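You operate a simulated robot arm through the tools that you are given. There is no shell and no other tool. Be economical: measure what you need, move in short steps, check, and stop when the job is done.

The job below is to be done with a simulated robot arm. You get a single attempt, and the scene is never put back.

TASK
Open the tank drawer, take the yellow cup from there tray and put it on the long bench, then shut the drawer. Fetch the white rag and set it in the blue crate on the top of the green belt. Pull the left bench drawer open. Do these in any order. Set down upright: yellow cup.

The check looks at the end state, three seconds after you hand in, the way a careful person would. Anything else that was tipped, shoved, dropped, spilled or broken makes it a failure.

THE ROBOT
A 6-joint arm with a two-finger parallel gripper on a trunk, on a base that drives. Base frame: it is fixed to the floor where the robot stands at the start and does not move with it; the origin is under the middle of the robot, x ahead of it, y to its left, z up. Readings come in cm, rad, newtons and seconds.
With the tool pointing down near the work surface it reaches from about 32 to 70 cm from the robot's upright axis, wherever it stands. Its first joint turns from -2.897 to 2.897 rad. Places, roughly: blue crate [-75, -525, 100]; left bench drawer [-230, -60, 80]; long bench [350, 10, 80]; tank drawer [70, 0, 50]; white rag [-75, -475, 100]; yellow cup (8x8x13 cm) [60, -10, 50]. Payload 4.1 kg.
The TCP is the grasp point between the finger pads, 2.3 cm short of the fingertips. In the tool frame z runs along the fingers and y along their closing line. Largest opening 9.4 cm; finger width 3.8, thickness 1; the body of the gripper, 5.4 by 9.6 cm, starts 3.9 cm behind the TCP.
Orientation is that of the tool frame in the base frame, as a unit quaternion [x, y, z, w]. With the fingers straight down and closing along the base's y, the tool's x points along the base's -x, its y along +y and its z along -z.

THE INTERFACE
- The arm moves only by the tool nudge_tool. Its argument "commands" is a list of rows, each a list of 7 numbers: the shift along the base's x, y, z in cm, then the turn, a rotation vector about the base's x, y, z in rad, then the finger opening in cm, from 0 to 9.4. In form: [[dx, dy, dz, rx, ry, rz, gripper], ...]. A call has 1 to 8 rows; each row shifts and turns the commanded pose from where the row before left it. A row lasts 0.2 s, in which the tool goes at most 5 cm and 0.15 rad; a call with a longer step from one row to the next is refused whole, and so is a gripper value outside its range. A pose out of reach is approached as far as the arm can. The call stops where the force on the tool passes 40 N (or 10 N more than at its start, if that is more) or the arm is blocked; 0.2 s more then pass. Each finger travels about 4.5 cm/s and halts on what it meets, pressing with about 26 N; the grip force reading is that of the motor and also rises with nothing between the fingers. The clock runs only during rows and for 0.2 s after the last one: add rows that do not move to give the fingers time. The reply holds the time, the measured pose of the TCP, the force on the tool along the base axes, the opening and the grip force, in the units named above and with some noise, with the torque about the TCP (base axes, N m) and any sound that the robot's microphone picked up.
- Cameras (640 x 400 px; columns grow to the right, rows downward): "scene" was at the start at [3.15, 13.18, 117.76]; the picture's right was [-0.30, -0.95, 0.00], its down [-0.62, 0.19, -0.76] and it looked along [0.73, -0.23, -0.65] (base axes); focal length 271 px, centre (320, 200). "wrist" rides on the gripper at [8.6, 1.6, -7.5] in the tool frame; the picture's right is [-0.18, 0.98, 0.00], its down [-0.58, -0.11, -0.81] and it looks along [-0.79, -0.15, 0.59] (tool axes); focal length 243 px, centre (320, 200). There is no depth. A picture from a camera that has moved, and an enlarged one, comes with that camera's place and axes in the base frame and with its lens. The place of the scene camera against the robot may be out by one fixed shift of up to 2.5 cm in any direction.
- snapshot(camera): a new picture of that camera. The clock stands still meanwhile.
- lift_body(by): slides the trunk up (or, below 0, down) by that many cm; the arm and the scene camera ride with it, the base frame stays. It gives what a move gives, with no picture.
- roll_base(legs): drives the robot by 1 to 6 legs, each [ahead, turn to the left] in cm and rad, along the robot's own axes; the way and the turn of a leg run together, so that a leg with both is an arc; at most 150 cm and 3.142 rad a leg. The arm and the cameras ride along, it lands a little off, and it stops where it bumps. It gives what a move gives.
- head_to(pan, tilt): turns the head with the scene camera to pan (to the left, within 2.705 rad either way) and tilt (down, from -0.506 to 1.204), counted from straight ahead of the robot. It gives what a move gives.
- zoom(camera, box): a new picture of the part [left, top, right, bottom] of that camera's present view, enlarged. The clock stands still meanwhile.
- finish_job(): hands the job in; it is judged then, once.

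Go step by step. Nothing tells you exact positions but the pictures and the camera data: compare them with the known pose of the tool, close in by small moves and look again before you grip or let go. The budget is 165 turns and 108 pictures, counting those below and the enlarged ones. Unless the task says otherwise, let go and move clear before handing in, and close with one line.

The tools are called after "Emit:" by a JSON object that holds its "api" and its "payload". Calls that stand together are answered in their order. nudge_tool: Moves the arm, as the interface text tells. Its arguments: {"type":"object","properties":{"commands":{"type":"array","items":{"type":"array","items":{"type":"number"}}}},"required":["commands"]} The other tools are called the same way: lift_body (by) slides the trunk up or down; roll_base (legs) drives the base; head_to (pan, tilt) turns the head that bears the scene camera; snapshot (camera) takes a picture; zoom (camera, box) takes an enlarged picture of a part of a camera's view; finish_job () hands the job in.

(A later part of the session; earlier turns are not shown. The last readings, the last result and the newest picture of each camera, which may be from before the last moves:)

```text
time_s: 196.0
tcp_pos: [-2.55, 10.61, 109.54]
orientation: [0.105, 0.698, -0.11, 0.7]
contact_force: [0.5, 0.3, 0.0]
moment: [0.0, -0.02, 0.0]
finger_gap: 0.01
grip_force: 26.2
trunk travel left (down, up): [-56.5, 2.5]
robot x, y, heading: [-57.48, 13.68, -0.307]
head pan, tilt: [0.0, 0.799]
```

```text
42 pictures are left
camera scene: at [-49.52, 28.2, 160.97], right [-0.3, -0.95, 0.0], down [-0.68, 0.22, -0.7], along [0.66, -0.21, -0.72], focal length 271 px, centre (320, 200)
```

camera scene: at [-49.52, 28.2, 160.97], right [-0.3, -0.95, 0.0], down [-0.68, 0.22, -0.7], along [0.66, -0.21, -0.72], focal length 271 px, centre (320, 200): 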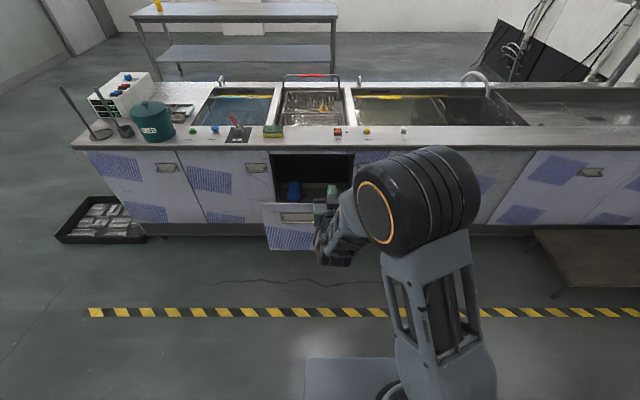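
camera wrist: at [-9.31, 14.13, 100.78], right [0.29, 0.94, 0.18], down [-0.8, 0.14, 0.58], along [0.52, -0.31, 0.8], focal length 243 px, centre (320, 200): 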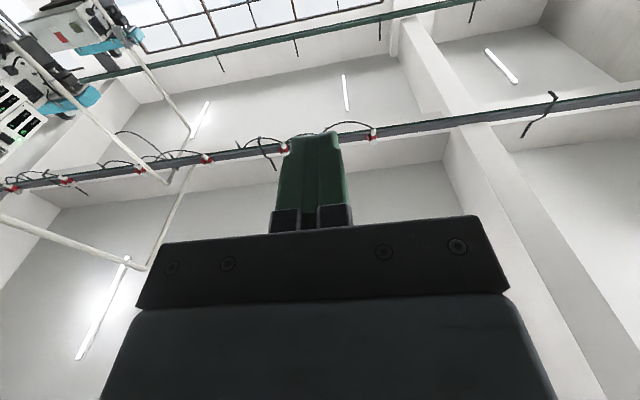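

Emit:
{"api": "lift_body", "payload": {"by": -40}}

Emit:
{"api": "nudge_tool", "payload": {"commands": [[1.25, 3.8, -3.0, 0, 0, 0, 0], [1.25, 3.8, -3.0, 0, 0, 0, 0], [0, 0, -1, 0, 0, 0, 0], [0, 0, 0, 0, 0, 0, 0]]}}

Emit:
{"api": "roll_base", "payload": {"legs": [[16, 0]]}}

Emit:
{"api": "head_to", "payload": {"pan": 0.1, "tilt": 0.7}}

Emit:
{"api": "snapshot", "payload": {"camera": "scene"}}

```text
time_s: 199.9
tcp_pos: [-2.68, 10.39, 69.44]
orientation: [0.104, 0.698, -0.109, 0.7]
contact_force: [0.0, -0.2, 0.1]
moment: [0.02, 0.02, 0.01]
finger_gap: 0.0
grip_force: 26.2
trunk travel left (down, up): [-16.5, 42.5]
robot x, y, heading: [-57.44, 13.73, -0.312]
head pan, tilt: [0.0, 0.799]
```

```text
time_s: 200.9
tcp_pos: [-0.04, 18.13, 62.56]
orientation: [0.106, 0.698, -0.11, 0.7]
contact_force: [1.3, 1.0, -0.4]
moment: [-0.01, 0.01, 0.03]
finger_gap: 0.01
grip_force: 25.4
trunk travel left (down, up): [-16.5, 42.5]
robot x, y, heading: [-57.85, 13.88, -0.307]
head pan, tilt: [0.0, 0.799]
```

```text
time_s: 202.3
tcp_pos: [15.06, 13.23, 62.56]
orientation: [0.105, 0.698, -0.109, 0.7]
contact_force: [0.1, 0.5, 0.0]
moment: [-0.02, 0.01, -0.01]
finger_gap: 0.01
grip_force: 26.1
trunk travel left (down, up): [-16.5, 42.5]
robot x, y, heading: [-42.16, 8.87, -0.309]
head pan, tilt: [0.0, 0.799]
```

```text
time_s: 202.9
tcp_pos: [15.07, 13.28, 62.54]
orientation: [0.104, 0.698, -0.11, 0.7]
contact_force: [1.0, 0.3, 0.0]
moment: [-0.03, 0.0, -0.01]
finger_gap: 0.0
grip_force: 25.8
trunk travel left (down, up): [-16.5, 42.5]
robot x, y, heading: [-42.2, 8.87, -0.311]
head pan, tilt: [0.099, 0.7]
```

```text
41 pictures are left
camera scene: at [-33.81, 24.05, 121.79], right [-0.21, -0.98, 0.0], down [-0.63, 0.13, -0.76], along [0.75, -0.16, -0.64], focal length 271 px, centre (320, 200)
```

scene: 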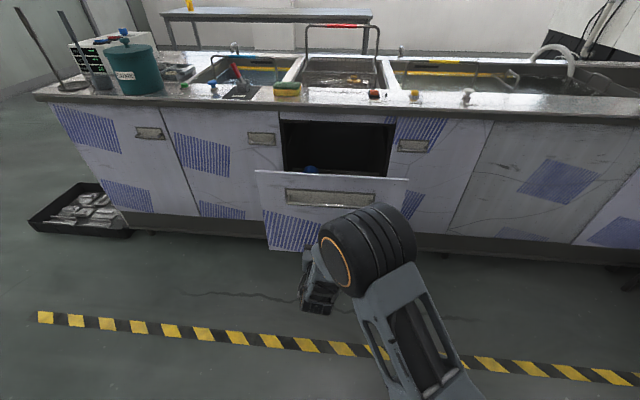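

Gripper lined up below the handle. Pushing the drawer in with the base.

Emit:
{"api": "roll_base", "payload": {"legs": [[30, 0]]}}

Emit:
{"api": "snapshot", "payload": {"camera": "scene"}}

```text
time_s: 205.0
tcp_pos: [44.14, 3.71, 62.62]
orientation: [0.105, 0.698, -0.11, 0.7]
contact_force: [-0.4, -0.6, -0.6]
moment: [-0.03, 0.05, -0.03]
finger_gap: 0.0
grip_force: 26.2
trunk travel left (down, up): [-16.5, 42.5]
robot x, y, heading: [-13.54, -0.17, -0.315]
head pan, tilt: [0.099, 0.7]
```

```text
40 pictures are left
camera scene: at [-4.79, 14.73, 121.8], right [-0.21, -0.98, 0.0], down [-0.63, 0.14, -0.76], along [0.75, -0.16, -0.64], focal length 271 px, centre (320, 200)
```

scene: 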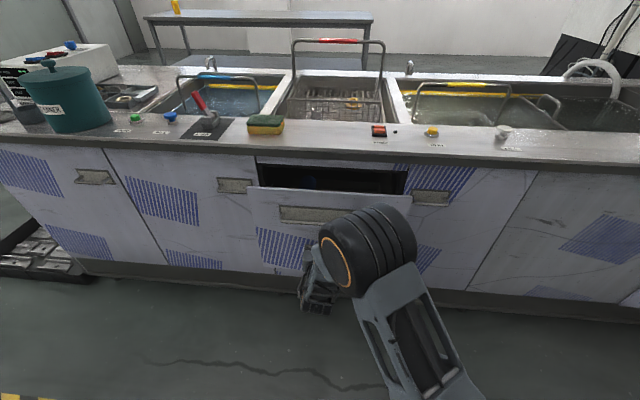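

Emit:
{"api": "roll_base", "payload": {"legs": [[9, 0]]}}

Emit:
{"api": "snapshot", "payload": {"camera": "scene"}}

```text
time_s: 206.1
tcp_pos: [52.88, 1.03, 62.56]
orientation: [0.106, 0.698, -0.109, 0.699]
contact_force: [0.5, 0.0, 0.6]
moment: [0.0, -0.01, 0.02]
finger_gap: 0.0
grip_force: 25.9
trunk travel left (down, up): [-16.5, 42.5]
robot x, y, heading: [-4.74, -2.64, -0.313]
head pan, tilt: [0.099, 0.7]
```

```text
39 pictures are left
camera scene: at [4.0, 11.89, 121.8], right [-0.21, -0.98, 0.0], down [-0.63, 0.14, -0.76], along [0.75, -0.16, -0.64], focal length 271 px, centre (320, 200)
```

scene: 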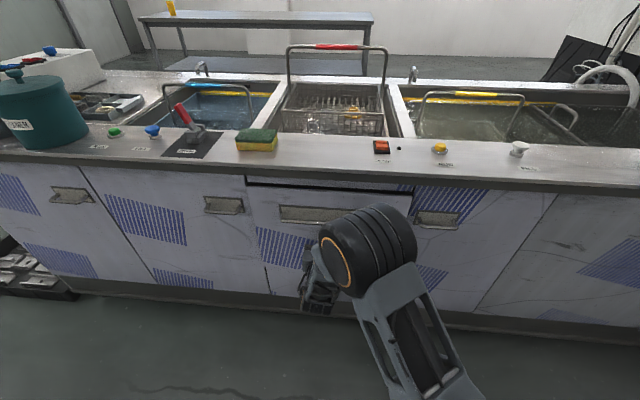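

Nearly shut. Finishing the push with small arm moves until contact force builds.

Emit:
{"api": "nudge_tool", "payload": {"commands": [[0.76, -0.25, 0, 0, 0, 0, 0], [0.76, -0.25, 0, 0, 0, 0, 0], [0.76, -0.25, 0, 0, 0, 0, 0], [0.76, -0.25, 0, 0, 0, 0, 0], [0.76, -0.25, 0, 0, 0, 0, 0], [0.76, -0.25, 0, 0, 0, 0, 0]]}}

Emit:
{"api": "zoom", "payload": {"camera": "scene", "box": [200, 130, 440, 280]}}

```text
time_s: 206.9
tcp_pos: [54.56, 0.42, 62.49]
orientation: [0.105, 0.699, -0.11, 0.699]
contact_force: [-21.8, 1.5, 12.0]
moment: [-0.07, 0.15, -0.17]
finger_gap: 0.0
grip_force: 25.7
trunk travel left (down, up): [-16.5, 42.5]
robot x, y, heading: [-4.8, -2.96, -0.312]
head pan, tilt: [0.099, 0.7]
stopped in row 4: the force on the tool passed its limit (the readings are from after the stop); the commanded pose is now the measured one
```

```text
2.67 times, centred on (320, 205) of scene
camera zoom: at [3.7, 11.93, 121.83], right [-0.21, -0.98, 0.0], down [-0.63, 0.13, -0.77], along [0.75, -0.16, -0.64], focal length 723 px, centre (320, 187)
```

zoom: 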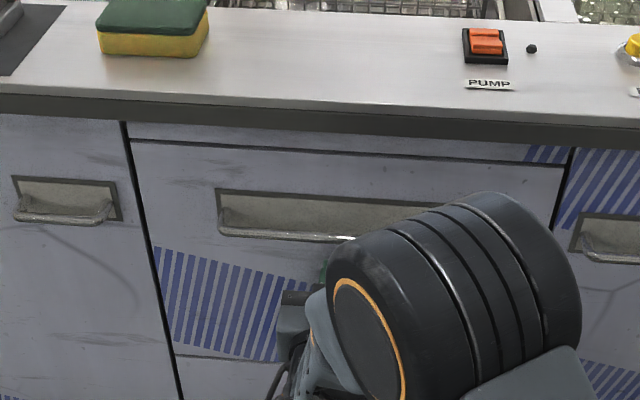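

The drawer is shut flush. Next the left bench drawer behind me: back off, turn and face that bench.

Emit:
{"api": "roll_base", "payload": {"legs": [[-60, 0], [0, -1.571], [100, 0], [0, -1.571]]}}

Emit:
{"api": "head_to", "payload": {"pan": 0.1, "tilt": 0.35}}

Emit:
{"api": "snapshot", "payload": {"camera": "scene"}}

```text
time_s: 222.7
tcp_pos: [-147.86, -86.52, 62.36]
orientation: [0.701, -0.095, -0.699, -0.101]
contact_force: [-0.7, 1.4, -0.4]
moment: [0.02, 0.0, 0.02]
finger_gap: 0.0
grip_force: 25.9
trunk travel left (down, up): [-16.5, 42.5]
robot x, y, heading: [-88.42, -81.17, 2.866]
head pan, tilt: [0.099, 0.7]
```

```text
time_s: 223.5
tcp_pos: [-147.88, -86.53, 62.38]
orientation: [0.702, -0.094, -0.699, -0.1]
contact_force: [-0.2, -0.4, 0.2]
moment: [0.03, -0.04, -0.02]
finger_gap: 0.01
grip_force: 25.8
trunk travel left (down, up): [-16.5, 42.5]
robot x, y, heading: [-88.3, -81.46, 2.861]
head pan, tilt: [0.099, 0.351]
```

```text
37 pictures are left
camera scene: at [-95.27, -98.28, 124.93], right [0.18, 0.98, 0.0], down [0.34, -0.06, -0.94], along [-0.92, 0.17, -0.34], focal length 271 px, centre (320, 200)
```

scene: 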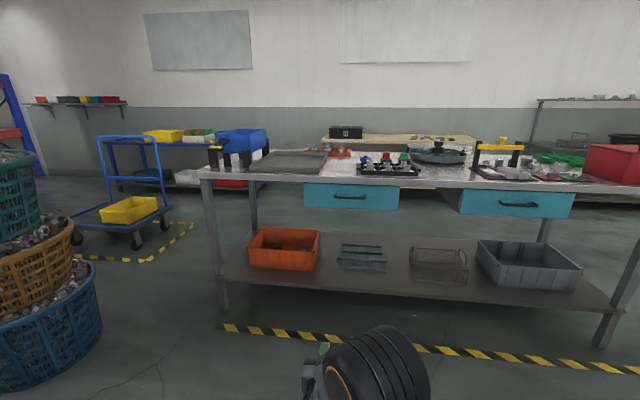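

The left drawer's handle is near (-228, -57, 77). I'll straighten, roll the fingers to close vertically and raise the trunk.

Emit:
{"api": "roll_base", "payload": {"legs": [[0, -0.03]]}}

Emit:
{"api": "nudge_tool", "payload": {"commands": [[0, 0, 0, 0.136, -0.0436, 0, 9.4], [0, 0, 0, 0.136, -0.0436, 0, 9.4], [0, 0, 0, 0.136, -0.0436, 0, 9.4], [0, 0, 0, 0.136, -0.0436, 0, 9.4], [0, 0, 0, 0.136, -0.0436, 0, 9.4], [0, 0, 0, 0.136, -0.0436, 0, 9.4]]}}

Emit:
{"api": "nudge_tool", "payload": {"commands": [[0, 0, 0, 0.136, -0.0436, 0, 9.4], [0, 0, 0, 0.136, -0.0436, 0, 9.4], [0, 0, 0, 0.136, -0.0436, 0, 9.4], [0, 0, 0, 0.136, -0.0436, 0, 9.4], [0, 0, 0, 0.136, -0.0436, 0, 9.4], [0, 0, 0, 0, 0, 0, 9.4]]}}

Emit:
{"api": "lift_body", "payload": {"by": 14}}

Emit:
{"api": "roll_base", "payload": {"legs": [[55, 0]]}}

Emit:
{"api": "snapshot", "payload": {"camera": "wrist"}}

Emit:
{"api": "snapshot", "payload": {"camera": "scene"}}

```text
time_s: 224.3
tcp_pos: [-147.9, -84.71, 62.32]
orientation: [0.7, -0.106, -0.698, -0.111]
contact_force: [-0.4, -0.3, 0.2]
moment: [0.01, 0.02, 0.0]
finger_gap: 0.0
grip_force: 26.1
trunk travel left (down, up): [-16.5, 42.5]
robot x, y, heading: [-88.47, -81.27, 2.83]
head pan, tilt: [0.099, 0.351]
```

```text
time_s: 225.7
tcp_pos: [-148.05, -84.79, 62.29]
orientation: [0.681, 0.195, -0.587, -0.391]
contact_force: [-0.1, -0.4, 0.1]
moment: [0.01, 0.01, -0.01]
finger_gap: 9.41
grip_force: 0.0
trunk travel left (down, up): [-16.5, 42.5]
robot x, y, heading: [-88.41, -81.59, 2.832]
head pan, tilt: [0.099, 0.351]
```

```text
time_s: 227.1
tcp_pos: [-147.92, -84.76, 62.34]
orientation: [-0.572, -0.42, 0.412, 0.572]
contact_force: [0.5, -0.4, 0.0]
moment: [0.01, 0.01, 0.01]
finger_gap: 9.38
grip_force: 0.2
trunk travel left (down, up): [-16.5, 42.5]
robot x, y, heading: [-88.31, -81.4, 2.831]
head pan, tilt: [0.099, 0.351]
```

```text
time_s: 228.8
tcp_pos: [-147.79, -84.74, 76.34]
orientation: [-0.571, -0.42, 0.413, 0.572]
contact_force: [0.7, 0.7, 0.9]
moment: [-0.02, -0.02, 0.0]
finger_gap: 9.41
grip_force: 0.0
trunk travel left (down, up): [-30.5, 28.5]
robot x, y, heading: [-88.31, -81.48, 2.833]
head pan, tilt: [0.099, 0.351]
```

```text
time_s: 231.9
tcp_pos: [-199.67, -67.78, 76.46]
orientation: [-0.572, -0.419, 0.411, 0.573]
contact_force: [-0.4, 0.0, -1.2]
moment: [0.02, -0.05, -0.03]
finger_gap: 9.41
grip_force: 0.0
trunk travel left (down, up): [-30.5, 28.5]
robot x, y, heading: [-139.9, -64.44, 2.833]
head pan, tilt: [0.099, 0.351]
```

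```text
36 pictures are left
camera wrist: at [-189.97, -61.97, 74.89], right [-0.05, -0.17, -0.98], down [0.58, -0.8, 0.11], along [-0.81, -0.57, 0.14], focal length 243 px, centre (320, 200)
```

wrist: 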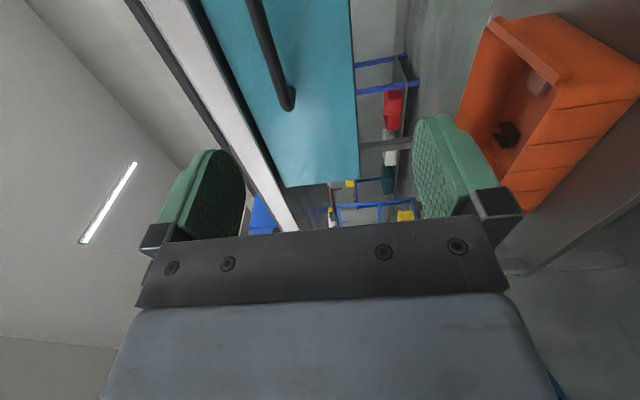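

```text
35 pictures are left
camera scene: at [-147.55, -81.26, 138.94], right [0.21, 0.98, 0.0], down [0.34, -0.07, -0.94], along [-0.92, 0.2, -0.34], focal length 271 px, centre (320, 200)
```

scene: 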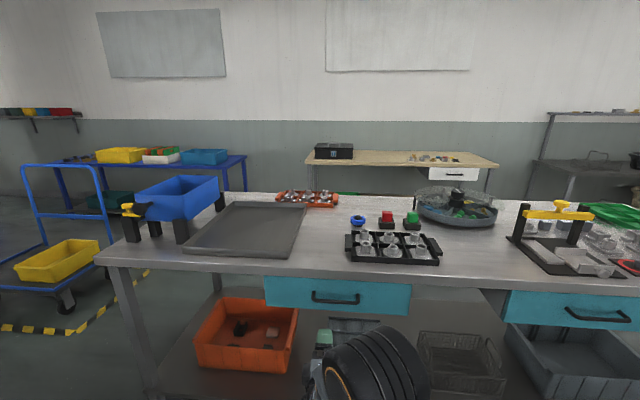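

The handle centre is near (-215, -61, 81). Raising 4.6 cm, narrowing the fingers and approaching.

Emit:
{"api": "nudge_tool", "payload": {"commands": [[0.5, 1.5, 2.3, 0, 0, 0, 5], [0, 0, 2.3, 0, 0, 0, 5], [-4.7, 1.5, 0, 0, 0, 0, 5], [-4.7, 1.5, 0, 0, 0, 0, 5], [0, 0, 0, 0, 0, 0, 5]]}}

Emit:
{"api": "snapshot", "payload": {"camera": "wrist"}}

Emit:
{"api": "zoom", "payload": {"camera": "scene", "box": [240, 240, 440, 365]}}

```text
time_s: 233.1
tcp_pos: [-208.79, -63.27, 81.09]
orientation: [-0.572, -0.419, 0.411, 0.573]
contact_force: [0.4, 0.3, -0.3]
moment: [-0.01, 0.0, 0.01]
finger_gap: 4.99
grip_force: 0.0
trunk travel left (down, up): [-30.5, 28.5]
robot x, y, heading: [-140.09, -64.56, 2.827]
head pan, tilt: [0.099, 0.351]
```

```text
34 pictures are left
camera wrist: at [-199.09, -57.52, 79.57], right [-0.05, -0.17, -0.98], down [0.58, -0.8, 0.11], along [-0.81, -0.57, 0.14], focal length 243 px, centre (320, 200)
```

wrist: 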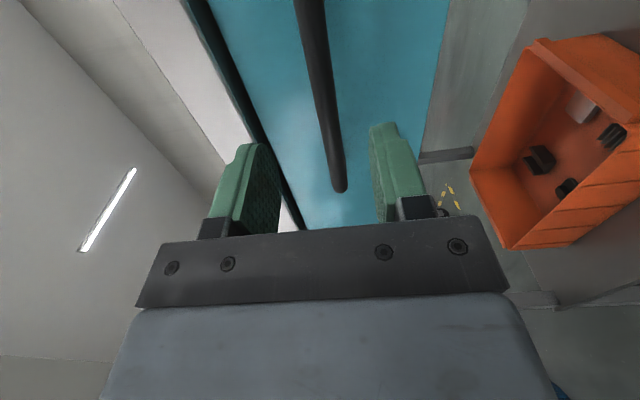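

```text
3.20 times, centred on (340, 302) of scene
camera zoom: at [-147.57, -81.25, 138.94], right [0.21, 0.98, 0.0], down [0.34, -0.07, -0.94], along [-0.92, 0.2, -0.34], focal length 867 px, centre (256, -128)
```

zoom: 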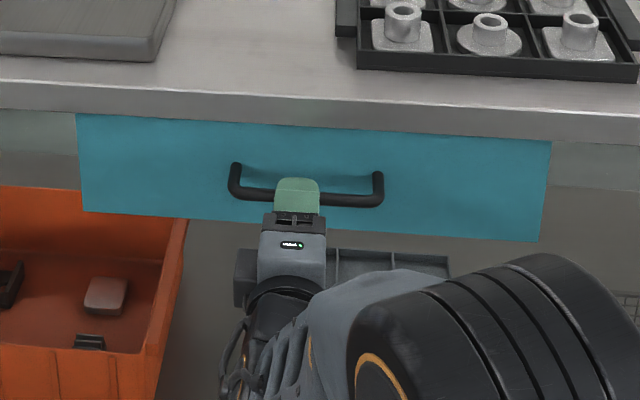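

Aligned. Advancing the last 5.7 cm and closing.

Emit:
{"api": "nudge_tool", "payload": {"commands": [[-2.7, 0.87, -0.1, 0, 0, 0, 5], [-2.7, 0.87, -0.1, 0, 0, 0, 5], [0, 0, 0, 0, 0, 0, 5], [0, 0, 0, 0, 0, 0, 0], [0, 0, 0, 0, 0, 0, 0], [0, 0, 0, 0, 0, 0, 0], [0, 0, 0, 0, 0, 0, 0]]}}

Emit:
{"api": "snapshot", "payload": {"camera": "wrist"}}

```text
time_s: 234.7
tcp_pos: [-214.16, -61.7, 80.43]
orientation: [0.574, 0.419, -0.412, -0.571]
contact_force: [3.1, 0.2, -16.2]
moment: [-1.62, 0.76, 0.58]
finger_gap: 1.21
grip_force: 45.0
trunk travel left (down, up): [-30.5, 28.5]
robot x, y, heading: [-140.53, -64.34, 2.828]
head pan, tilt: [0.099, 0.351]
```

```text
32 pictures are left
camera wrist: at [-204.46, -55.91, 79.0], right [-0.04, -0.17, -0.98], down [0.58, -0.8, 0.11], along [-0.81, -0.57, 0.14], focal length 243 px, centre (320, 200)
```

wrist: 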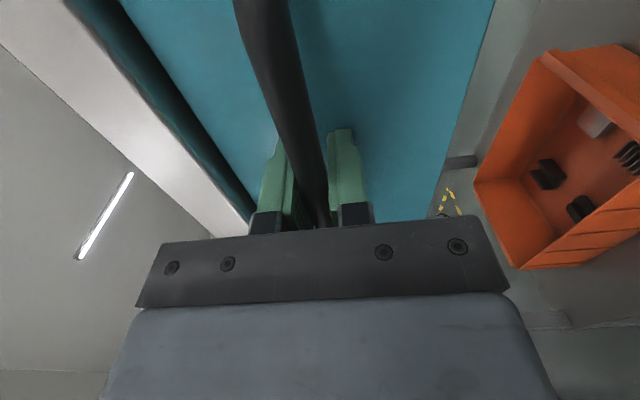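

Handle gripped. Pulling by backing the base.

Emit:
{"api": "roll_base", "payload": {"legs": [[-10, 0]]}}

Emit:
{"api": "snapshot", "payload": {"camera": "scene"}}

```text
time_s: 235.8
tcp_pos: [-204.99, -64.73, 80.37]
orientation: [0.574, 0.418, -0.41, -0.572]
contact_force: [3.1, 4.3, -25.0]
moment: [-1.54, 0.83, 0.55]
finger_gap: 1.2
grip_force: 45.1
trunk travel left (down, up): [-30.5, 28.5]
robot x, y, heading: [-130.88, -67.77, 2.833]
head pan, tilt: [0.099, 0.351]
```

```text
31 pictures are left
camera scene: at [-138.5, -84.2, 138.92], right [0.21, 0.98, 0.0], down [0.34, -0.07, -0.94], along [-0.92, 0.2, -0.35], focal length 271 px, centre (320, 200)
```

scene: 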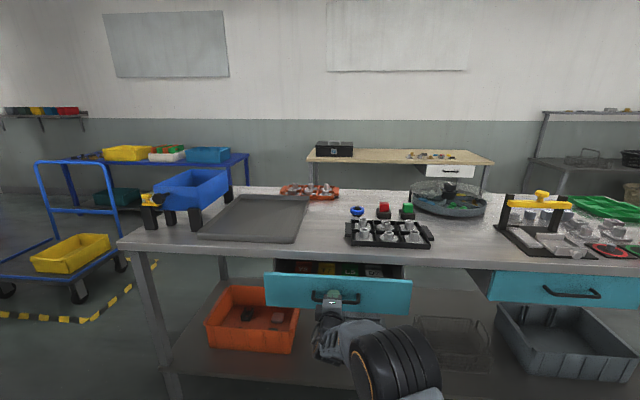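

Emit:
{"api": "roll_base", "payload": {"legs": [[-10, 0]]}}

Emit:
{"api": "roll_base", "payload": {"legs": [[-5, 0]]}}

Emit:
{"api": "snapshot", "payload": {"camera": "scene"}}

```text
time_s: 237.0
tcp_pos: [-195.24, -67.74, 80.38]
orientation: [0.574, 0.42, -0.41, -0.572]
contact_force: [0.5, 0.5, -12.2]
moment: [-1.57, 0.65, 0.26]
finger_gap: 1.21
grip_force: 44.6
trunk travel left (down, up): [-30.5, 28.5]
robot x, y, heading: [-121.18, -71.02, 2.827]
head pan, tilt: [0.099, 0.351]
```

```text
time_s: 237.9
tcp_pos: [-190.49, -69.48, 80.49]
orientation: [0.574, 0.419, -0.41, -0.572]
contact_force: [1.1, 0.1, -4.8]
moment: [-1.7, 0.6, -0.31]
finger_gap: 1.2
grip_force: 44.6
trunk travel left (down, up): [-30.5, 28.5]
robot x, y, heading: [-116.15, -72.51, 2.827]
head pan, tilt: [0.099, 0.351]
```

```text
30 pictures are left
camera scene: at [-123.93, -88.93, 138.94], right [0.21, 0.98, 0.0], down [0.34, -0.07, -0.94], along [-0.92, 0.2, -0.34], focal length 271 px, centre (320, 200)
```

scene: 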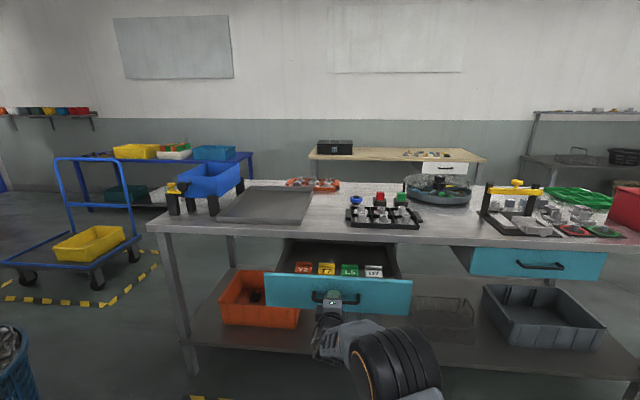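

Open by 25 cm; a little further to be safe.

Emit:
{"api": "roll_base", "payload": {"legs": [[-5, 0]]}}

```text
time_s: 238.8
tcp_pos: [-185.63, -70.96, 80.53]
orientation: [0.574, 0.419, -0.41, -0.572]
contact_force: [0.9, -0.4, -1.7]
moment: [-1.67, 0.58, -0.2]
finger_gap: 1.17
grip_force: 45.6
trunk travel left (down, up): [-30.5, 28.5]
robot x, y, heading: [-112.24, -74.27, 2.821]
head pan, tilt: [0.099, 0.351]
```

30 cm open. Releasing and backing straight off.

Emit:
{"api": "nudge_tool", "payload": {"commands": [[0, 0, 0, 0, 0, 0, 5], [0, 0, 0, 0, 0, 0, 5], [0, 0, 0, 0, 0, 0, 5], [0, 0, 0, 0, 0, 0, 5], [0, 0, 0, 0, 0, 0, 5]]}}

Emit:
{"api": "roll_base", "payload": {"legs": [[-40, 0]]}}

Emit:
{"api": "snapshot", "payload": {"camera": "scene"}}

Emit:
{"api": "head_to", "payload": {"pan": 1.57, "tilt": 0.3}}

Emit:
{"api": "snapshot", "payload": {"camera": "scene"}}

```text
time_s: 240.0
tcp_pos: [-185.79, -70.84, 80.49]
orientation: [0.575, 0.418, -0.41, -0.572]
contact_force: [-0.3, -0.6, -0.3]
moment: [0.0, -0.01, 0.0]
finger_gap: 5.01
grip_force: 0.2
trunk travel left (down, up): [-30.5, 28.5]
robot x, y, heading: [-111.84, -73.83, 2.821]
head pan, tilt: [0.099, 0.351]
```

```text
time_s: 242.5
tcp_pos: [-147.68, -83.32, 80.52]
orientation: [0.575, 0.418, -0.41, -0.572]
contact_force: [-0.5, 0.2, -1.0]
moment: [0.0, -0.01, 0.04]
finger_gap: 4.97
grip_force: 0.0
trunk travel left (down, up): [-30.5, 28.5]
robot x, y, heading: [-73.93, -86.35, 2.826]
head pan, tilt: [0.099, 0.351]
```

```text
29 pictures are left
camera scene: at [-81.17, -102.9, 138.94], right [0.21, 0.98, 0.0], down [0.34, -0.07, -0.94], along [-0.92, 0.2, -0.34], focal length 271 px, centre (320, 200)
```

scene: 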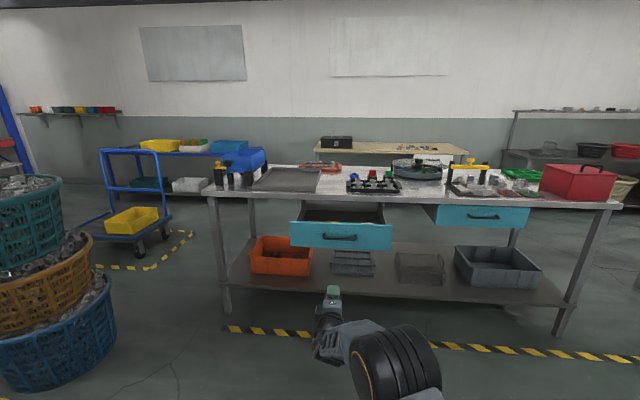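

```text
time_s: 244.1
tcp_pos: [-147.58, -83.28, 80.49]
orientation: [0.574, 0.418, -0.41, -0.572]
contact_force: [-0.7, -0.3, 0.1]
moment: [-0.03, 0.0, 0.0]
finger_gap: 5.02
grip_force: 0.0
trunk travel left (down, up): [-30.5, 28.5]
robot x, y, heading: [-73.51, -86.17, 2.823]
head pan, tilt: [1.571, 0.3]
```

```text
28 pictures are left
camera scene: at [-74.96, -113.77, 139.41], right [-0.95, 0.31, 0.0], down [0.09, 0.28, -0.96], along [-0.3, -0.91, -0.3], focal length 271 px, centre (320, 200)
```

scene: 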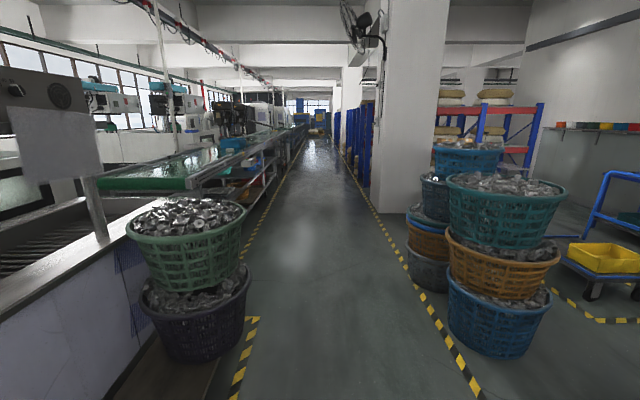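

The left bench drawer is open. I'll return the tool to pointing down, then drive down the aisle toward the belt.

Emit:
{"api": "nudge_tool", "payload": {"commands": [[4.5, -1.45, 2, 0, 0, 0, 9.4], [4.5, -1.45, 2, 0, 0, 0, 9.4], [4.5, -1.45, 2, 0, 0, 0, 9.4], [0, 0, 0, -0.136, 0.0436, 0, 9.4], [0, 0, 0, -0.136, 0.0436, 0, 9.4], [0, 0, 0, -0.136, 0.0436, 0, 9.4], [0, 0, 0, -0.136, 0.0436, 0, 9.4], [0, 0, 0, -0.136, 0.0436, 0, 9.4]]}}

Emit:
{"api": "nudge_tool", "payload": {"commands": [[0, 0, 0, -0.136, 0.0436, 0, 9.4], [0, 0, 0, -0.136, 0.0436, 0, 9.4], [0, 0, 0, -0.136, 0.0436, 0, 9.4], [0, 0, 0, -0.136, 0.0436, 0, 9.4], [0, 0, 0, -0.136, 0.0436, 0, 9.4], [0, 0, 0, -0.136, 0.0436, 0, 9.4]]}}

Emit:
{"api": "nudge_tool", "payload": {"commands": [[0, 0, 0, -0.0441, -0.1358, 0, 9.4], [0, 0, 0, -0.0441, -0.1358, 0, 9.4], [0, 0, 0, -0.0441, -0.1358, 0, 9.4], [0, 0, 0, -0.0441, -0.1358, 0, 9.4], [0, 0, 0, -0.0441, -0.1358, 0, 9.4], [0, 0, 0, -0.0441, -0.1358, 0, 9.4]]}}

Emit:
{"api": "nudge_tool", "payload": {"commands": [[0, 0, 0, -0.0441, -0.1358, 0, 9.4], [0, 0, 0, -0.0441, -0.1358, 0, 9.4], [0, 0, 0, -0.0441, -0.1358, 0, 9.4], [0, 0, 0, -0.0441, -0.1358, 0, 9.4], [0, 0, 0, -0.0441, -0.1358, 0, 9.4], [0, 0, 0, 0, 0, 0, 9.4]]}}

Emit:
{"api": "lift_body", "payload": {"by": 22}}

Emit:
{"api": "roll_base", "payload": {"legs": [[0, 1.575], [150, 0], [130, 0]]}}

Emit:
{"api": "head_to", "payload": {"pan": 0.5, "tilt": 0.5}}

Emit:
{"api": "snapshot", "payload": {"camera": "scene"}}

```text
refused: row 1 steps farther than a row can; nothing moved
```

```text
time_s: 245.5
tcp_pos: [-147.7, -83.19, 80.44]
orientation: [0.697, 0.145, -0.612, -0.345]
contact_force: [-0.4, 0.9, 0.1]
moment: [0.04, 0.02, 0.0]
finger_gap: 9.36
grip_force: 0.1
trunk travel left (down, up): [-30.5, 28.5]
robot x, y, heading: [-73.85, -86.16, 2.826]
head pan, tilt: [1.571, 0.3]
```

```text
time_s: 246.9
tcp_pos: [-147.7, -83.37, 80.42]
orientation: [0.92, 0.191, -0.3, -0.167]
contact_force: [0.7, 0.8, 0.4]
moment: [0.03, 0.0, 0.01]
finger_gap: 9.39
grip_force: 0.0
trunk travel left (down, up): [-30.5, 28.5]
robot x, y, heading: [-73.0, -86.32, 2.828]
head pan, tilt: [1.571, 0.3]
```

```text
time_s: 248.3
tcp_pos: [-143.44, -83.45, 79.74]
orientation: [0.979, 0.203, 0.005, 0.007]
contact_force: [-0.2, 0.6, -0.1]
moment: [0.04, -0.01, 0.02]
finger_gap: 9.38
grip_force: 0.0
out of reach, approached as far as the arm can: row 4, 5
trunk travel left (down, up): [-30.5, 28.5]
robot x, y, heading: [-73.22, -86.28, 2.831]
head pan, tilt: [1.571, 0.3]
```

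```text
time_s: 250.6
tcp_pos: [-143.45, -83.42, 101.68]
orientation: [0.979, 0.202, 0.005, 0.006]
contact_force: [0.7, 0.0, 0.3]
moment: [-0.02, 0.0, -0.01]
finger_gap: 9.4
grip_force: 0.0
trunk travel left (down, up): [-52.5, 6.5]
robot x, y, heading: [-73.64, -86.11, 2.83]
head pan, tilt: [1.571, 0.3]
```

```text
time_s: 268.0
tcp_pos: [-165.97, -422.04, 101.77]
orientation: [0.558, 0.83, 0.007, 0.0]
contact_force: [0.5, -0.1, -0.6]
moment: [0.02, 0.01, 0.04]
finger_gap: 9.42
grip_force: 0.1
trunk travel left (down, up): [-52.5, 6.5]
robot x, y, heading: [-161.4, -352.22, -1.905]
head pan, tilt: [1.571, 0.3]
```

```text
time_s: 269.3
tcp_pos: [-165.98, -422.04, 101.66]
orientation: [0.559, 0.829, 0.008, 0.001]
contact_force: [0.0, 0.2, -0.1]
moment: [0.0, -0.04, -0.02]
finger_gap: 9.44
grip_force: 0.0
trunk travel left (down, up): [-52.5, 6.5]
robot x, y, heading: [-161.95, -352.19, -1.904]
head pan, tilt: [0.499, 0.499]
```

```text
27 pictures are left
camera scene: at [-141.42, -362.07, 159.57], right [-0.99, -0.16, 0.0], down [-0.08, 0.47, -0.88], along [0.14, -0.87, -0.48], focal length 271 px, centre (320, 200)
```

scene: 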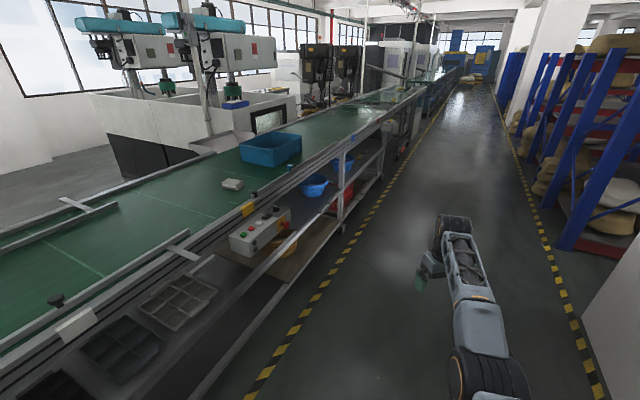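

The blue crate and the white rag are on the belt at about (-85,-513) and (-77,-480). I'll retract the arm and move alongside the belt, so that I can work to my left and carry the rag by simply driving forward.

Emit:
{"api": "nudge_tool", "payload": {"commands": [[1.5, 4.5, 0.8, 0, 0, 0, 9.4], [1.5, 4.5, 0.8, 0, 0, 0, 9.4], [1.5, 4.5, 0.8, 0, 0, 0, 9.4], [1.5, 4.5, 0.8, 0, 0, 0, 9.4], [1.5, 4.5, 0.8, 0, 0, 0, 9.4], [0, 0, 0, 0, 0, 0, 9.4]]}}

Emit:
{"api": "lift_body", "payload": {"by": 6}}

Emit:
{"api": "roll_base", "payload": {"legs": [[0, 0.7], [78, 0], [0, -0.68]]}}

Emit:
{"api": "head_to", "payload": {"pan": 1.2, "tilt": 0.9}}

Emit:
{"api": "snapshot", "payload": {"camera": "scene"}}

```text
time_s: 270.7
tcp_pos: [-164.16, -421.72, 103.65]
orientation: [0.558, 0.83, 0.008, 0.001]
contact_force: [0.8, 0.2, 0.3]
moment: [0.02, 0.0, 0.02]
finger_gap: 9.4
grip_force: 0.1
out of reach, approached as far as the arm can: row 1, 2, 3, 4, 5
trunk travel left (down, up): [-52.5, 6.5]
robot x, y, heading: [-161.59, -352.34, -1.906]
head pan, tilt: [0.499, 0.499]
```

```text
time_s: 271.7
tcp_pos: [-164.32, -421.77, 109.6]
orientation: [0.558, 0.83, 0.008, 0.002]
contact_force: [0.3, -0.6, -1.1]
moment: [0.0, 0.01, 0.03]
finger_gap: 9.41
grip_force: 0.1
trunk travel left (down, up): [-58.5, 0.5]
robot x, y, heading: [-161.74, -352.08, -1.906]
head pan, tilt: [0.499, 0.499]
```

```text
time_s: 279.6
tcp_pos: [-132.99, -495.12, 109.61]
orientation: [0.539, 0.843, 0.009, 0.001]
contact_force: [-1.3, 0.4, 0.3]
moment: [-0.01, 0.0, 0.01]
finger_gap: 9.37
grip_force: 0.1
trunk travel left (down, up): [-58.5, 0.5]
robot x, y, heading: [-133.65, -425.84, -1.863]
head pan, tilt: [0.499, 0.499]
```

```text
time_s: 280.7
tcp_pos: [-132.88, -495.06, 109.61]
orientation: [0.538, 0.843, 0.008, 0.0]
contact_force: [-0.6, 0.0, 0.2]
moment: [0.04, 0.0, -0.03]
finger_gap: 9.41
grip_force: 0.0
trunk travel left (down, up): [-58.5, 0.5]
robot x, y, heading: [-133.77, -425.68, -1.862]
head pan, tilt: [1.201, 0.901]
```

```text
26 pictures are left
camera scene: at [-108.98, -430.24, 162.19], right [-0.61, -0.79, 0.0], down [-0.62, 0.48, -0.62], along [0.49, -0.38, -0.78], focal length 271 px, centre (320, 200)
```

scene: 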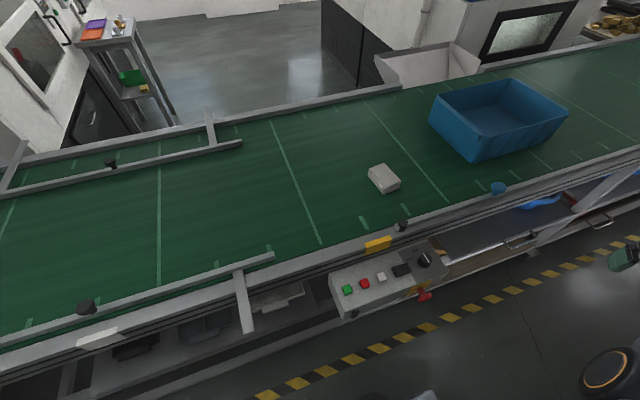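

The rag and crate are clear on the belt to my left. A shallow S-move brings me closer alongside the belt.

Emit:
{"api": "roll_base", "payload": {"legs": [[0, 0.22], [48, 0], [0, -0.243], [-10, 0]]}}

Emit:
{"api": "head_to", "payload": {"pan": 1.2, "tilt": 0.9}}

Emit:
{"api": "snapshot", "payload": {"camera": "scene"}}

```text
time_s: 285.9
tcp_pos: [-134.9, -533.55, 109.82]
orientation: [0.549, 0.836, 0.008, 0.0]
contact_force: [-0.2, 0.4, 0.9]
moment: [0.01, 0.01, 0.0]
finger_gap: 9.41
grip_force: 0.1
trunk travel left (down, up): [-58.5, 0.5]
robot x, y, heading: [-133.82, -464.37, -1.888]
head pan, tilt: [1.201, 0.901]
```

```text
time_s: 286.5
tcp_pos: [-134.87, -533.49, 109.72]
orientation: [0.549, 0.836, 0.008, 0.0]
contact_force: [0.1, -0.1, 0.7]
moment: [0.0, -0.01, 0.0]
finger_gap: 9.42
grip_force: 0.1
trunk travel left (down, up): [-58.5, 0.5]
robot x, y, heading: [-133.56, -463.95, -1.883]
head pan, tilt: [1.201, 0.901]
```

```text
25 pictures are left
camera scene: at [-109.25, -469.25, 162.18], right [-0.63, -0.77, 0.0], down [-0.61, 0.5, -0.62], along [0.48, -0.39, -0.78], focal length 271 px, centre (320, 200)
```

scene: 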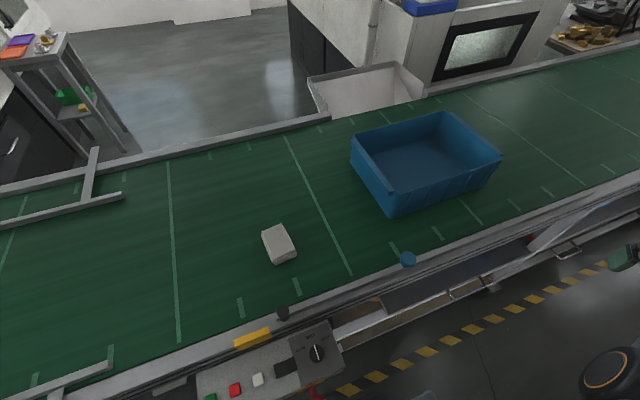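

Triangulating: rag top is at about (-74, -483, 98), long side across the belt; the crate's rim is at z ≈ 111 with centre (-81, -527). I'll first correct the tool's yaw and retract the arm before swinging it left.

Emit:
{"api": "nudge_tool", "payload": {"commands": [[0, 0, 0, 0, 0, -0.145, 9.4], [0, 0, 0, 0, 0, -0.145, 9.4], [0, 0, 0, 0, 0, -0.145, 9.4], [0, 4.5, 0.5, 0, 0, 0, 9.4], [0, 4.5, 0.5, 0, 0, 0, 9.4], [0, 4.5, 0.5, 0, 0, 0, 9.4], [0, 4.5, 0.5, 0, 0, 0, 9.4], [0, 4.5, 0.5, 0, 0, 0, 9.4]]}}

```text
time_s: 288.3
tcp_pos: [-134.91, -533.2, 111.38]
orientation: [0.717, 0.697, 0.008, 0.002]
contact_force: [0.7, 0.0, -0.3]
moment: [-0.01, 0.01, 0.0]
finger_gap: 9.41
grip_force: 0.0
out of reach, approached as far as the arm can: row 4, 5, 6, 7, 8
trunk travel left (down, up): [-58.5, 0.5]
robot x, y, heading: [-133.74, -463.93, -1.882]
head pan, tilt: [1.201, 0.901]
```

The arm is at a wrist limit in this posture; I'll pitch the tool up a bit, retract, then pitch it down again.

Emit:
{"api": "nudge_tool", "payload": {"commands": [[0, 0, 0, -0.1358, 0.0443, 0, 9.4], [0, 0, 0, -0.1358, 0.0443, 0, 9.4], [0, 0, 0, -0.1358, 0.0443, 0, 9.4], [0, 0, 0, -0.1358, 0.0443, 0, 9.4], [0, 0, 0, -0.1358, 0.0443, 0, 9.4], [0, 0, 0, -0.1358, 0.0443, 0, 9.4]]}}

Emit:
{"api": "nudge_tool", "payload": {"commands": [[0, 4.5, 0, 0, 0, 0, 9.4], [0, 4.5, 0, 0, 0, 0, 9.4], [0, 4.5, 0, 0, 0, 0, 9.4], [0, 4.5, 0, 0, 0, 0, 9.4], [0, 4.5, 0, 0, 0, 0, 9.4], [0, 0, 0, 0, 0, 0, 9.4]]}}

```text
time_s: 289.7
tcp_pos: [-133.99, -546.43, 115.0]
orientation: [0.651, 0.638, -0.362, 0.196]
contact_force: [-0.8, -0.3, -0.1]
moment: [-0.01, 0.0, 0.0]
finger_gap: 9.38
grip_force: 0.1
out of reach, approached as far as the arm can: row 1, 2, 3, 4, 5, 6
trunk travel left (down, up): [-58.5, 0.5]
robot x, y, heading: [-133.78, -464.34, -1.888]
head pan, tilt: [1.201, 0.901]
```

```text
time_s: 291.1
tcp_pos: [-133.53, -546.15, 116.03]
orientation: [0.651, 0.638, -0.361, 0.196]
contact_force: [0.6, 0.1, 0.2]
moment: [0.0, 0.04, 0.03]
finger_gap: 9.41
grip_force: 0.0
out of reach, approached as far as the arm can: row 1, 2, 3, 4, 5
trunk travel left (down, up): [-58.5, 0.5]
robot x, y, heading: [-134.04, -464.3, -1.885]
head pan, tilt: [1.201, 0.901]
```

Emit:
{"api": "head_to", "payload": {"pan": 0.0, "tilt": 0.9}}

Emit:
{"api": "snapshot", "payload": {"camera": "scene"}}

```text
time_s: 292.5
tcp_pos: [-133.46, -545.98, 116.13]
orientation: [0.651, 0.638, -0.361, 0.196]
contact_force: [-0.1, -0.7, -0.8]
moment: [0.0, -0.02, -0.01]
finger_gap: 9.4
grip_force: 0.0
trunk travel left (down, up): [-58.5, 0.5]
robot x, y, heading: [-133.85, -464.07, -1.888]
head pan, tilt: [0.0, 0.901]
```

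```text
24 pictures are left
camera scene: at [-117.43, -471.67, 162.18], right [-0.95, 0.31, 0.0], down [0.24, 0.75, -0.62], along [-0.19, -0.59, -0.78], focal length 271 px, centre (320, 200)
```

scene: 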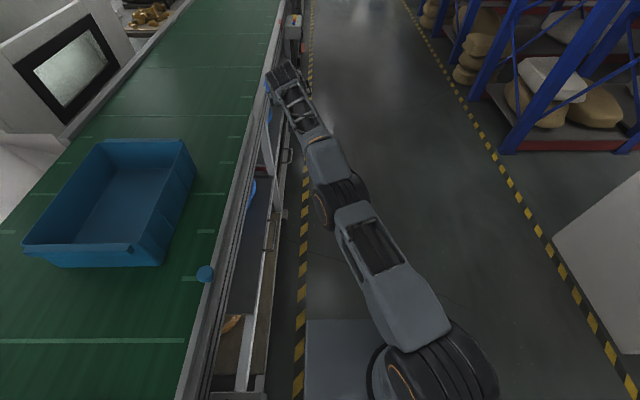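

The arm is stretched straight. I'll undo the pitch, bring the tool's yaw to its neutral value, and retry the retraction.

Emit:
{"api": "nudge_tool", "payload": {"commands": [[0, 2, 0, 0.1358, -0.0443, 0, 9.4], [0, 2, 0, 0.1358, -0.0443, 0, 9.4], [0, 2, 0, 0.1358, -0.0443, 0, 9.4], [0, 2, 0, 0.1358, -0.0443, 0, 9.4], [0, 2, 0, 0.1358, -0.0443, 0, 9.4], [0, 2, 0, 0.1358, -0.0443, 0, 9.4], [0, 0, 0, 0, 0, 0, 9.4]]}}

Emit:
{"api": "nudge_tool", "payload": {"commands": [[0, 0, 0, 0, 0, -0.145, 9.4], [0, 0, 0, 0, 0, -0.145, 9.4], [0, 0, 0, 0, 0, -0.145, 9.4], [0, 0, 0, 0, 0, -0.145, 9.4], [0, 2, 0, 0, 0, 0, 9.4], [0, 3, 0, 0, 0, 0, 9.4], [0, 4, 0, 0, 0, 0, 9.4], [0, 4, 0, 0, 0, 0, 9.4]]}}

```text
time_s: 294.1
tcp_pos: [-133.65, -532.45, 115.52]
orientation: [0.717, 0.697, 0.008, 0.003]
contact_force: [0.2, -1.1, 1.0]
moment: [0.01, -0.02, -0.02]
finger_gap: 9.41
grip_force: 0.0
out of reach, approached as far as the arm can: row 4, 5
trunk travel left (down, up): [-58.5, 0.5]
robot x, y, heading: [-133.99, -464.33, -1.885]
head pan, tilt: [0.0, 0.901]
```

```text
time_s: 295.9
tcp_pos: [-133.63, -532.1, 116.43]
orientation: [0.886, 0.464, 0.006, 0.004]
contact_force: [0.3, 1.3, 0.0]
moment: [-0.03, -0.03, 0.02]
finger_gap: 9.41
grip_force: 0.0
out of reach, approached as far as the arm can: row 5, 6, 7, 8
trunk travel left (down, up): [-58.5, 0.5]
robot x, y, heading: [-133.91, -463.88, -1.881]
head pan, tilt: [0.0, 0.901]
```

Emit:
{"api": "nudge_tool", "payload": {"commands": [[0, 0, -3, 0, 0, 0, 9.4], [0, 0, -3, 0, 0, 0, 9.4], [0, 0, 0, 0, 0, 0, 9.4]]}}

Emit:
{"api": "nudge_tool", "payload": {"commands": [[1.2, 3.8, 0, 0, 0, 0, 9.4], [1.2, 3.8, 0, 0, 0, 0, 9.4], [0, 0, 0, 0, 0, 0, 9.4]]}}

Emit:
{"api": "nudge_tool", "payload": {"commands": [[3.8, -1.2, 0, 0, 0, 0, 9.4], [3.8, -1.2, 0, 0, 0, 0, 9.4], [0, 0, 0, 0, 0, 0, 9.4]]}}

```text
time_s: 296.7
tcp_pos: [-133.54, -533.43, 110.64]
orientation: [0.886, 0.463, 0.007, 0.004]
contact_force: [0.6, 0.1, -0.4]
moment: [0.01, -0.01, 0.0]
finger_gap: 9.44
grip_force: 0.1
out of reach, approached as far as the arm can: row 1, 2
trunk travel left (down, up): [-58.5, 0.5]
robot x, y, heading: [-133.69, -464.17, -1.883]
head pan, tilt: [0.0, 0.901]
```

```text
time_s: 297.5
tcp_pos: [-132.82, -533.42, 111.05]
orientation: [0.886, 0.464, 0.006, 0.004]
contact_force: [0.9, -0.6, -0.5]
moment: [0.02, 0.0, -0.04]
finger_gap: 9.41
grip_force: 0.0
out of reach, approached as far as the arm can: row 1, 2
trunk travel left (down, up): [-58.5, 0.5]
robot x, y, heading: [-133.9, -464.21, -1.883]
head pan, tilt: [0.0, 0.901]
```

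```text
time_s: 298.3
tcp_pos: [-125.79, -532.78, 110.42]
orientation: [0.887, 0.463, 0.006, 0.004]
contact_force: [0.2, -1.2, 0.2]
moment: [-0.01, -0.05, 0.0]
finger_gap: 9.4
grip_force: 0.0
out of reach, approached as far as the arm can: row 1, 2
trunk travel left (down, up): [-58.5, 0.5]
robot x, y, heading: [-134.02, -463.59, -1.88]
head pan, tilt: [0.0, 0.901]
```

The elbow seems locked at full stretch. One larger retraction attempt.

Emit:
{"api": "nudge_tool", "payload": {"commands": [[1.4, 4.5, 1, 0, 0, 0, 9.4], [1.4, 4.5, 1, 0, 0, 0, 9.4], [1.4, 4.5, 1, 0, 0, 0, 9.4], [1.4, 4.5, 1, 0, 0, 0, 9.4], [1.4, 4.5, 1, 0, 0, 0, 9.4], [1.4, 4.5, 1, 0, 0, 0, 9.4], [1.4, 4.5, 1, 0, 0, 0, 9.4], [0, 0, 0, 0, 0, 0, 9.4]]}}

```text
time_s: 300.1
tcp_pos: [-115.79, -501.53, 117.56]
orientation: [0.886, 0.463, 0.006, 0.005]
contact_force: [0.6, 0.4, 0.2]
moment: [-0.01, -0.04, 0.03]
finger_gap: 9.39
grip_force: 0.0
trunk travel left (down, up): [-58.5, 0.5]
robot x, y, heading: [-133.95, -464.11, -1.886]
head pan, tilt: [0.0, 0.901]
```

The arm is free again. Moving above the rag while turning the fingers to close across its short side.

Emit:
{"api": "nudge_tool", "payload": {"commands": [[3.2, 1.39, 0, 0, 0, 0.141, 9.4], [3.2, 1.39, 0, 0, 0, 0.141, 9.4], [3.2, 1.39, 0, 0, 0, 0.141, 9.4], [3.2, 1.39, 0, 0, 0, 0.141, 9.4], [3.2, 1.39, 0, 0, 0, 0.141, 9.4], [3.2, 1.39, 0, 0, 0, 0.141, 9.4], [3.2, 1.39, 0, 0, 0, 0.141, 9.4]]}}

Emit:
{"api": "nudge_tool", "payload": {"commands": [[3.2, 1.39, 0, 0, 0, 0.141, 9.4], [3.2, 1.39, 0, 0, 0, 0.141, 9.4], [3.2, 1.39, 0, 0, 0, 0.141, 9.4], [3.2, 1.39, 0, 0, 0, 0.141, 9.4], [3.2, 1.39, 0, 0, 0, 0.141, 9.4], [3.2, 1.39, 0, 0, 0, 0.141, 9.4], [0, 0, 0, 0, 0, 0, 9.4]]}}

Emit:
{"api": "snapshot", "payload": {"camera": "wrist"}}

Emit:
{"api": "head_to", "payload": {"pan": 1.2, "tilt": 0.9}}

Emit:
{"api": "snapshot", "payload": {"camera": "scene"}}

```text
time_s: 301.7
tcp_pos: [-93.11, -491.47, 117.57]
orientation: [0.559, 0.829, 0.008, 0.001]
contact_force: [0.1, -1.0, -0.9]
moment: [-0.01, 0.03, 0.03]
finger_gap: 9.4
grip_force: 0.0
trunk travel left (down, up): [-58.5, 0.5]
robot x, y, heading: [-133.58, -463.88, -1.885]
head pan, tilt: [0.0, 0.901]
```

```text
time_s: 303.3
tcp_pos: [-75.07, -483.01, 117.15]
orientation: [0.171, 0.985, 0.008, -0.003]
contact_force: [1.1, -0.3, -0.6]
moment: [-0.01, 0.01, -0.05]
finger_gap: 9.39
grip_force: 0.1
out of reach, approached as far as the arm can: row 6
trunk travel left (down, up): [-58.5, 0.5]
robot x, y, heading: [-133.99, -464.55, -1.883]
head pan, tilt: [0.0, 0.901]
```

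```text
23 pictures are left
camera wrist: at [-82.67, -478.79, 124.71], right [0.5, 0.86, 0.01], down [0.51, -0.31, 0.8], along [0.69, -0.4, -0.6], focal length 243 px, centre (320, 200)
```

wrist: 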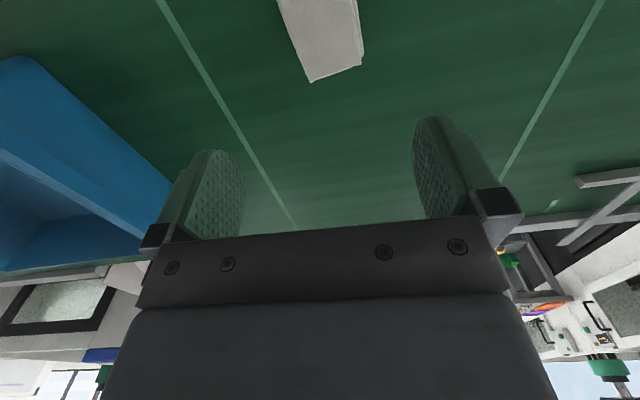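

```text
time_s: 304.7
tcp_pos: [-75.19, -483.07, 117.31]
orientation: [0.172, 0.985, 0.007, -0.002]
contact_force: [-0.6, 0.1, 0.3]
moment: [-0.02, -0.02, 0.03]
finger_gap: 9.4
grip_force: 0.0
trunk travel left (down, up): [-58.5, 0.5]
robot x, y, heading: [-133.71, -464.1, -1.888]
head pan, tilt: [1.201, 0.901]
```

```text
22 pictures are left
camera scene: at [-109.24, -469.25, 162.18], right [-0.63, -0.77, 0.0], down [-0.61, 0.5, -0.62], along [0.48, -0.39, -0.78], focal length 271 px, centre (320, 200)
```

scene: 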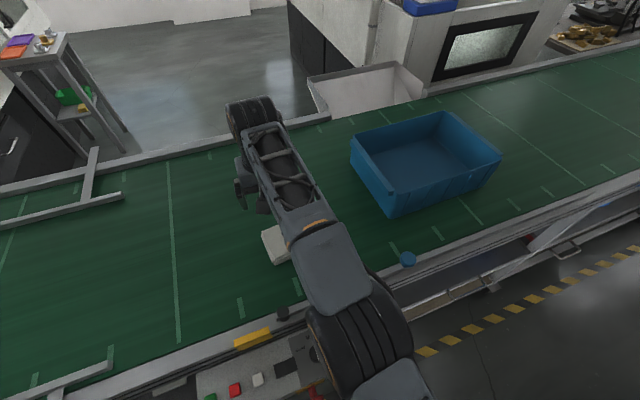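

The rag is right under the gripper (centre about F 77). Lowering with the trunk while checking.

Emit:
{"api": "lift_body", "payload": {"by": -14}}

Emit:
{"api": "nudge_tool", "payload": {"commands": [[-0.9, 0.4, 0, 0, 0, 0, 9.4], [0, 0, 0, 0, 0, 0, 9.4]]}}

Emit:
{"api": "snapshot", "payload": {"camera": "wrist"}}

Emit:
{"api": "zoom", "payload": {"camera": "scene", "box": [200, 150, 360, 250]}}

```text
time_s: 306.4
tcp_pos: [-75.27, -483.02, 103.32]
orientation: [0.172, 0.985, 0.008, -0.002]
contact_force: [0.9, 0.3, -0.5]
moment: [0.0, 0.01, -0.01]
finger_gap: 9.4
grip_force: 0.0
trunk travel left (down, up): [-44.5, 14.5]
robot x, y, heading: [-133.65, -464.23, -1.888]
head pan, tilt: [1.201, 0.901]
```

```text
time_s: 307.0
tcp_pos: [-75.96, -482.65, 103.34]
orientation: [0.172, 0.985, 0.007, -0.002]
contact_force: [-0.7, -0.2, -0.4]
moment: [0.02, -0.04, 0.0]
finger_gap: 9.41
grip_force: 0.0
trunk travel left (down, up): [-44.5, 14.5]
robot x, y, heading: [-134.26, -464.26, -1.887]
head pan, tilt: [1.201, 0.901]
```

```text
21 pictures are left
camera wrist: at [-83.68, -478.35, 110.84], right [0.51, 0.86, 0.01], down [0.51, -0.31, 0.8], along [0.69, -0.4, -0.6], focal length 243 px, centre (320, 200)
```

wrist: 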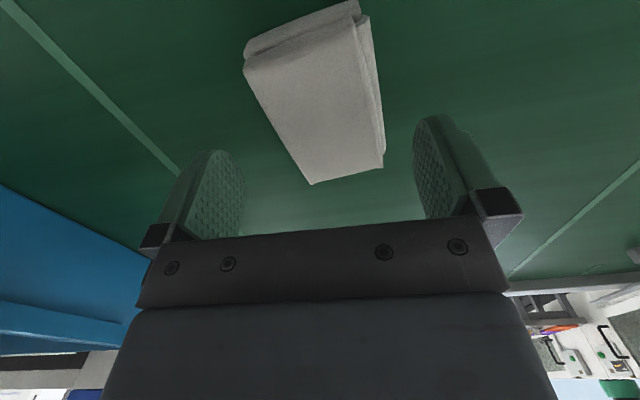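

```text
4.00 times, centred on (280, 200) of scene
camera zoom: at [-109.27, -469.24, 148.18], right [-0.63, -0.77, 0.0], down [-0.61, 0.5, -0.62], along [0.48, -0.39, -0.78], focal length 1084 px, centre (480, 200)
```

zoom: 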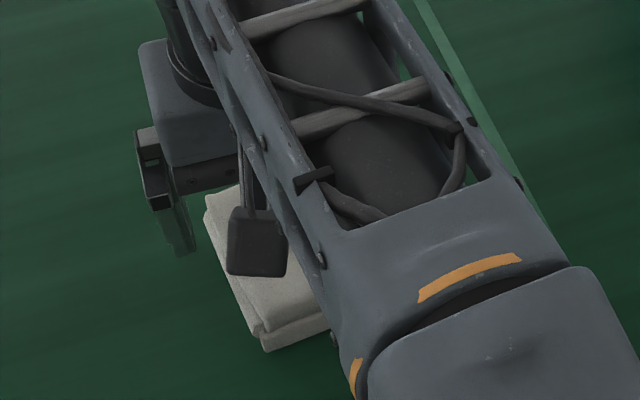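

The rag's centre is right at the tool's position, top z ≈ 98. Descending to straddle it.

Emit:
{"api": "nudge_tool", "payload": {"commands": [[0.3, 0.1, -2, 0, 0, 0, 9.4], [0, 0, -1.5, 0, 0, 0, 9.4], [0, 0, -1, 0, 0, 0, 9.4], [0, 0, 0, 0, 0, 0, 9.4]]}}

Emit:
{"api": "snapshot", "payload": {"camera": "wrist"}}

```text
time_s: 308.0
tcp_pos: [-75.78, -482.6, 98.78]
orientation: [0.173, 0.985, 0.007, -0.002]
contact_force: [0.9, 0.9, -0.2]
moment: [0.02, 0.02, 0.0]
finger_gap: 9.39
grip_force: 0.0
trunk travel left (down, up): [-44.5, 14.5]
robot x, y, heading: [-133.94, -464.35, -1.884]
head pan, tilt: [1.201, 0.901]
```

```text
19 pictures are left
camera wrist: at [-83.3, -478.2, 106.29], right [0.51, 0.86, 0.01], down [0.51, -0.31, 0.8], along [0.69, -0.4, -0.6], focal length 243 px, centre (320, 200)
```

wrist: 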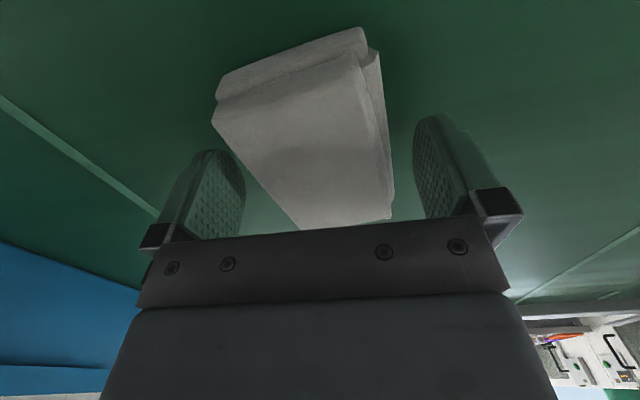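

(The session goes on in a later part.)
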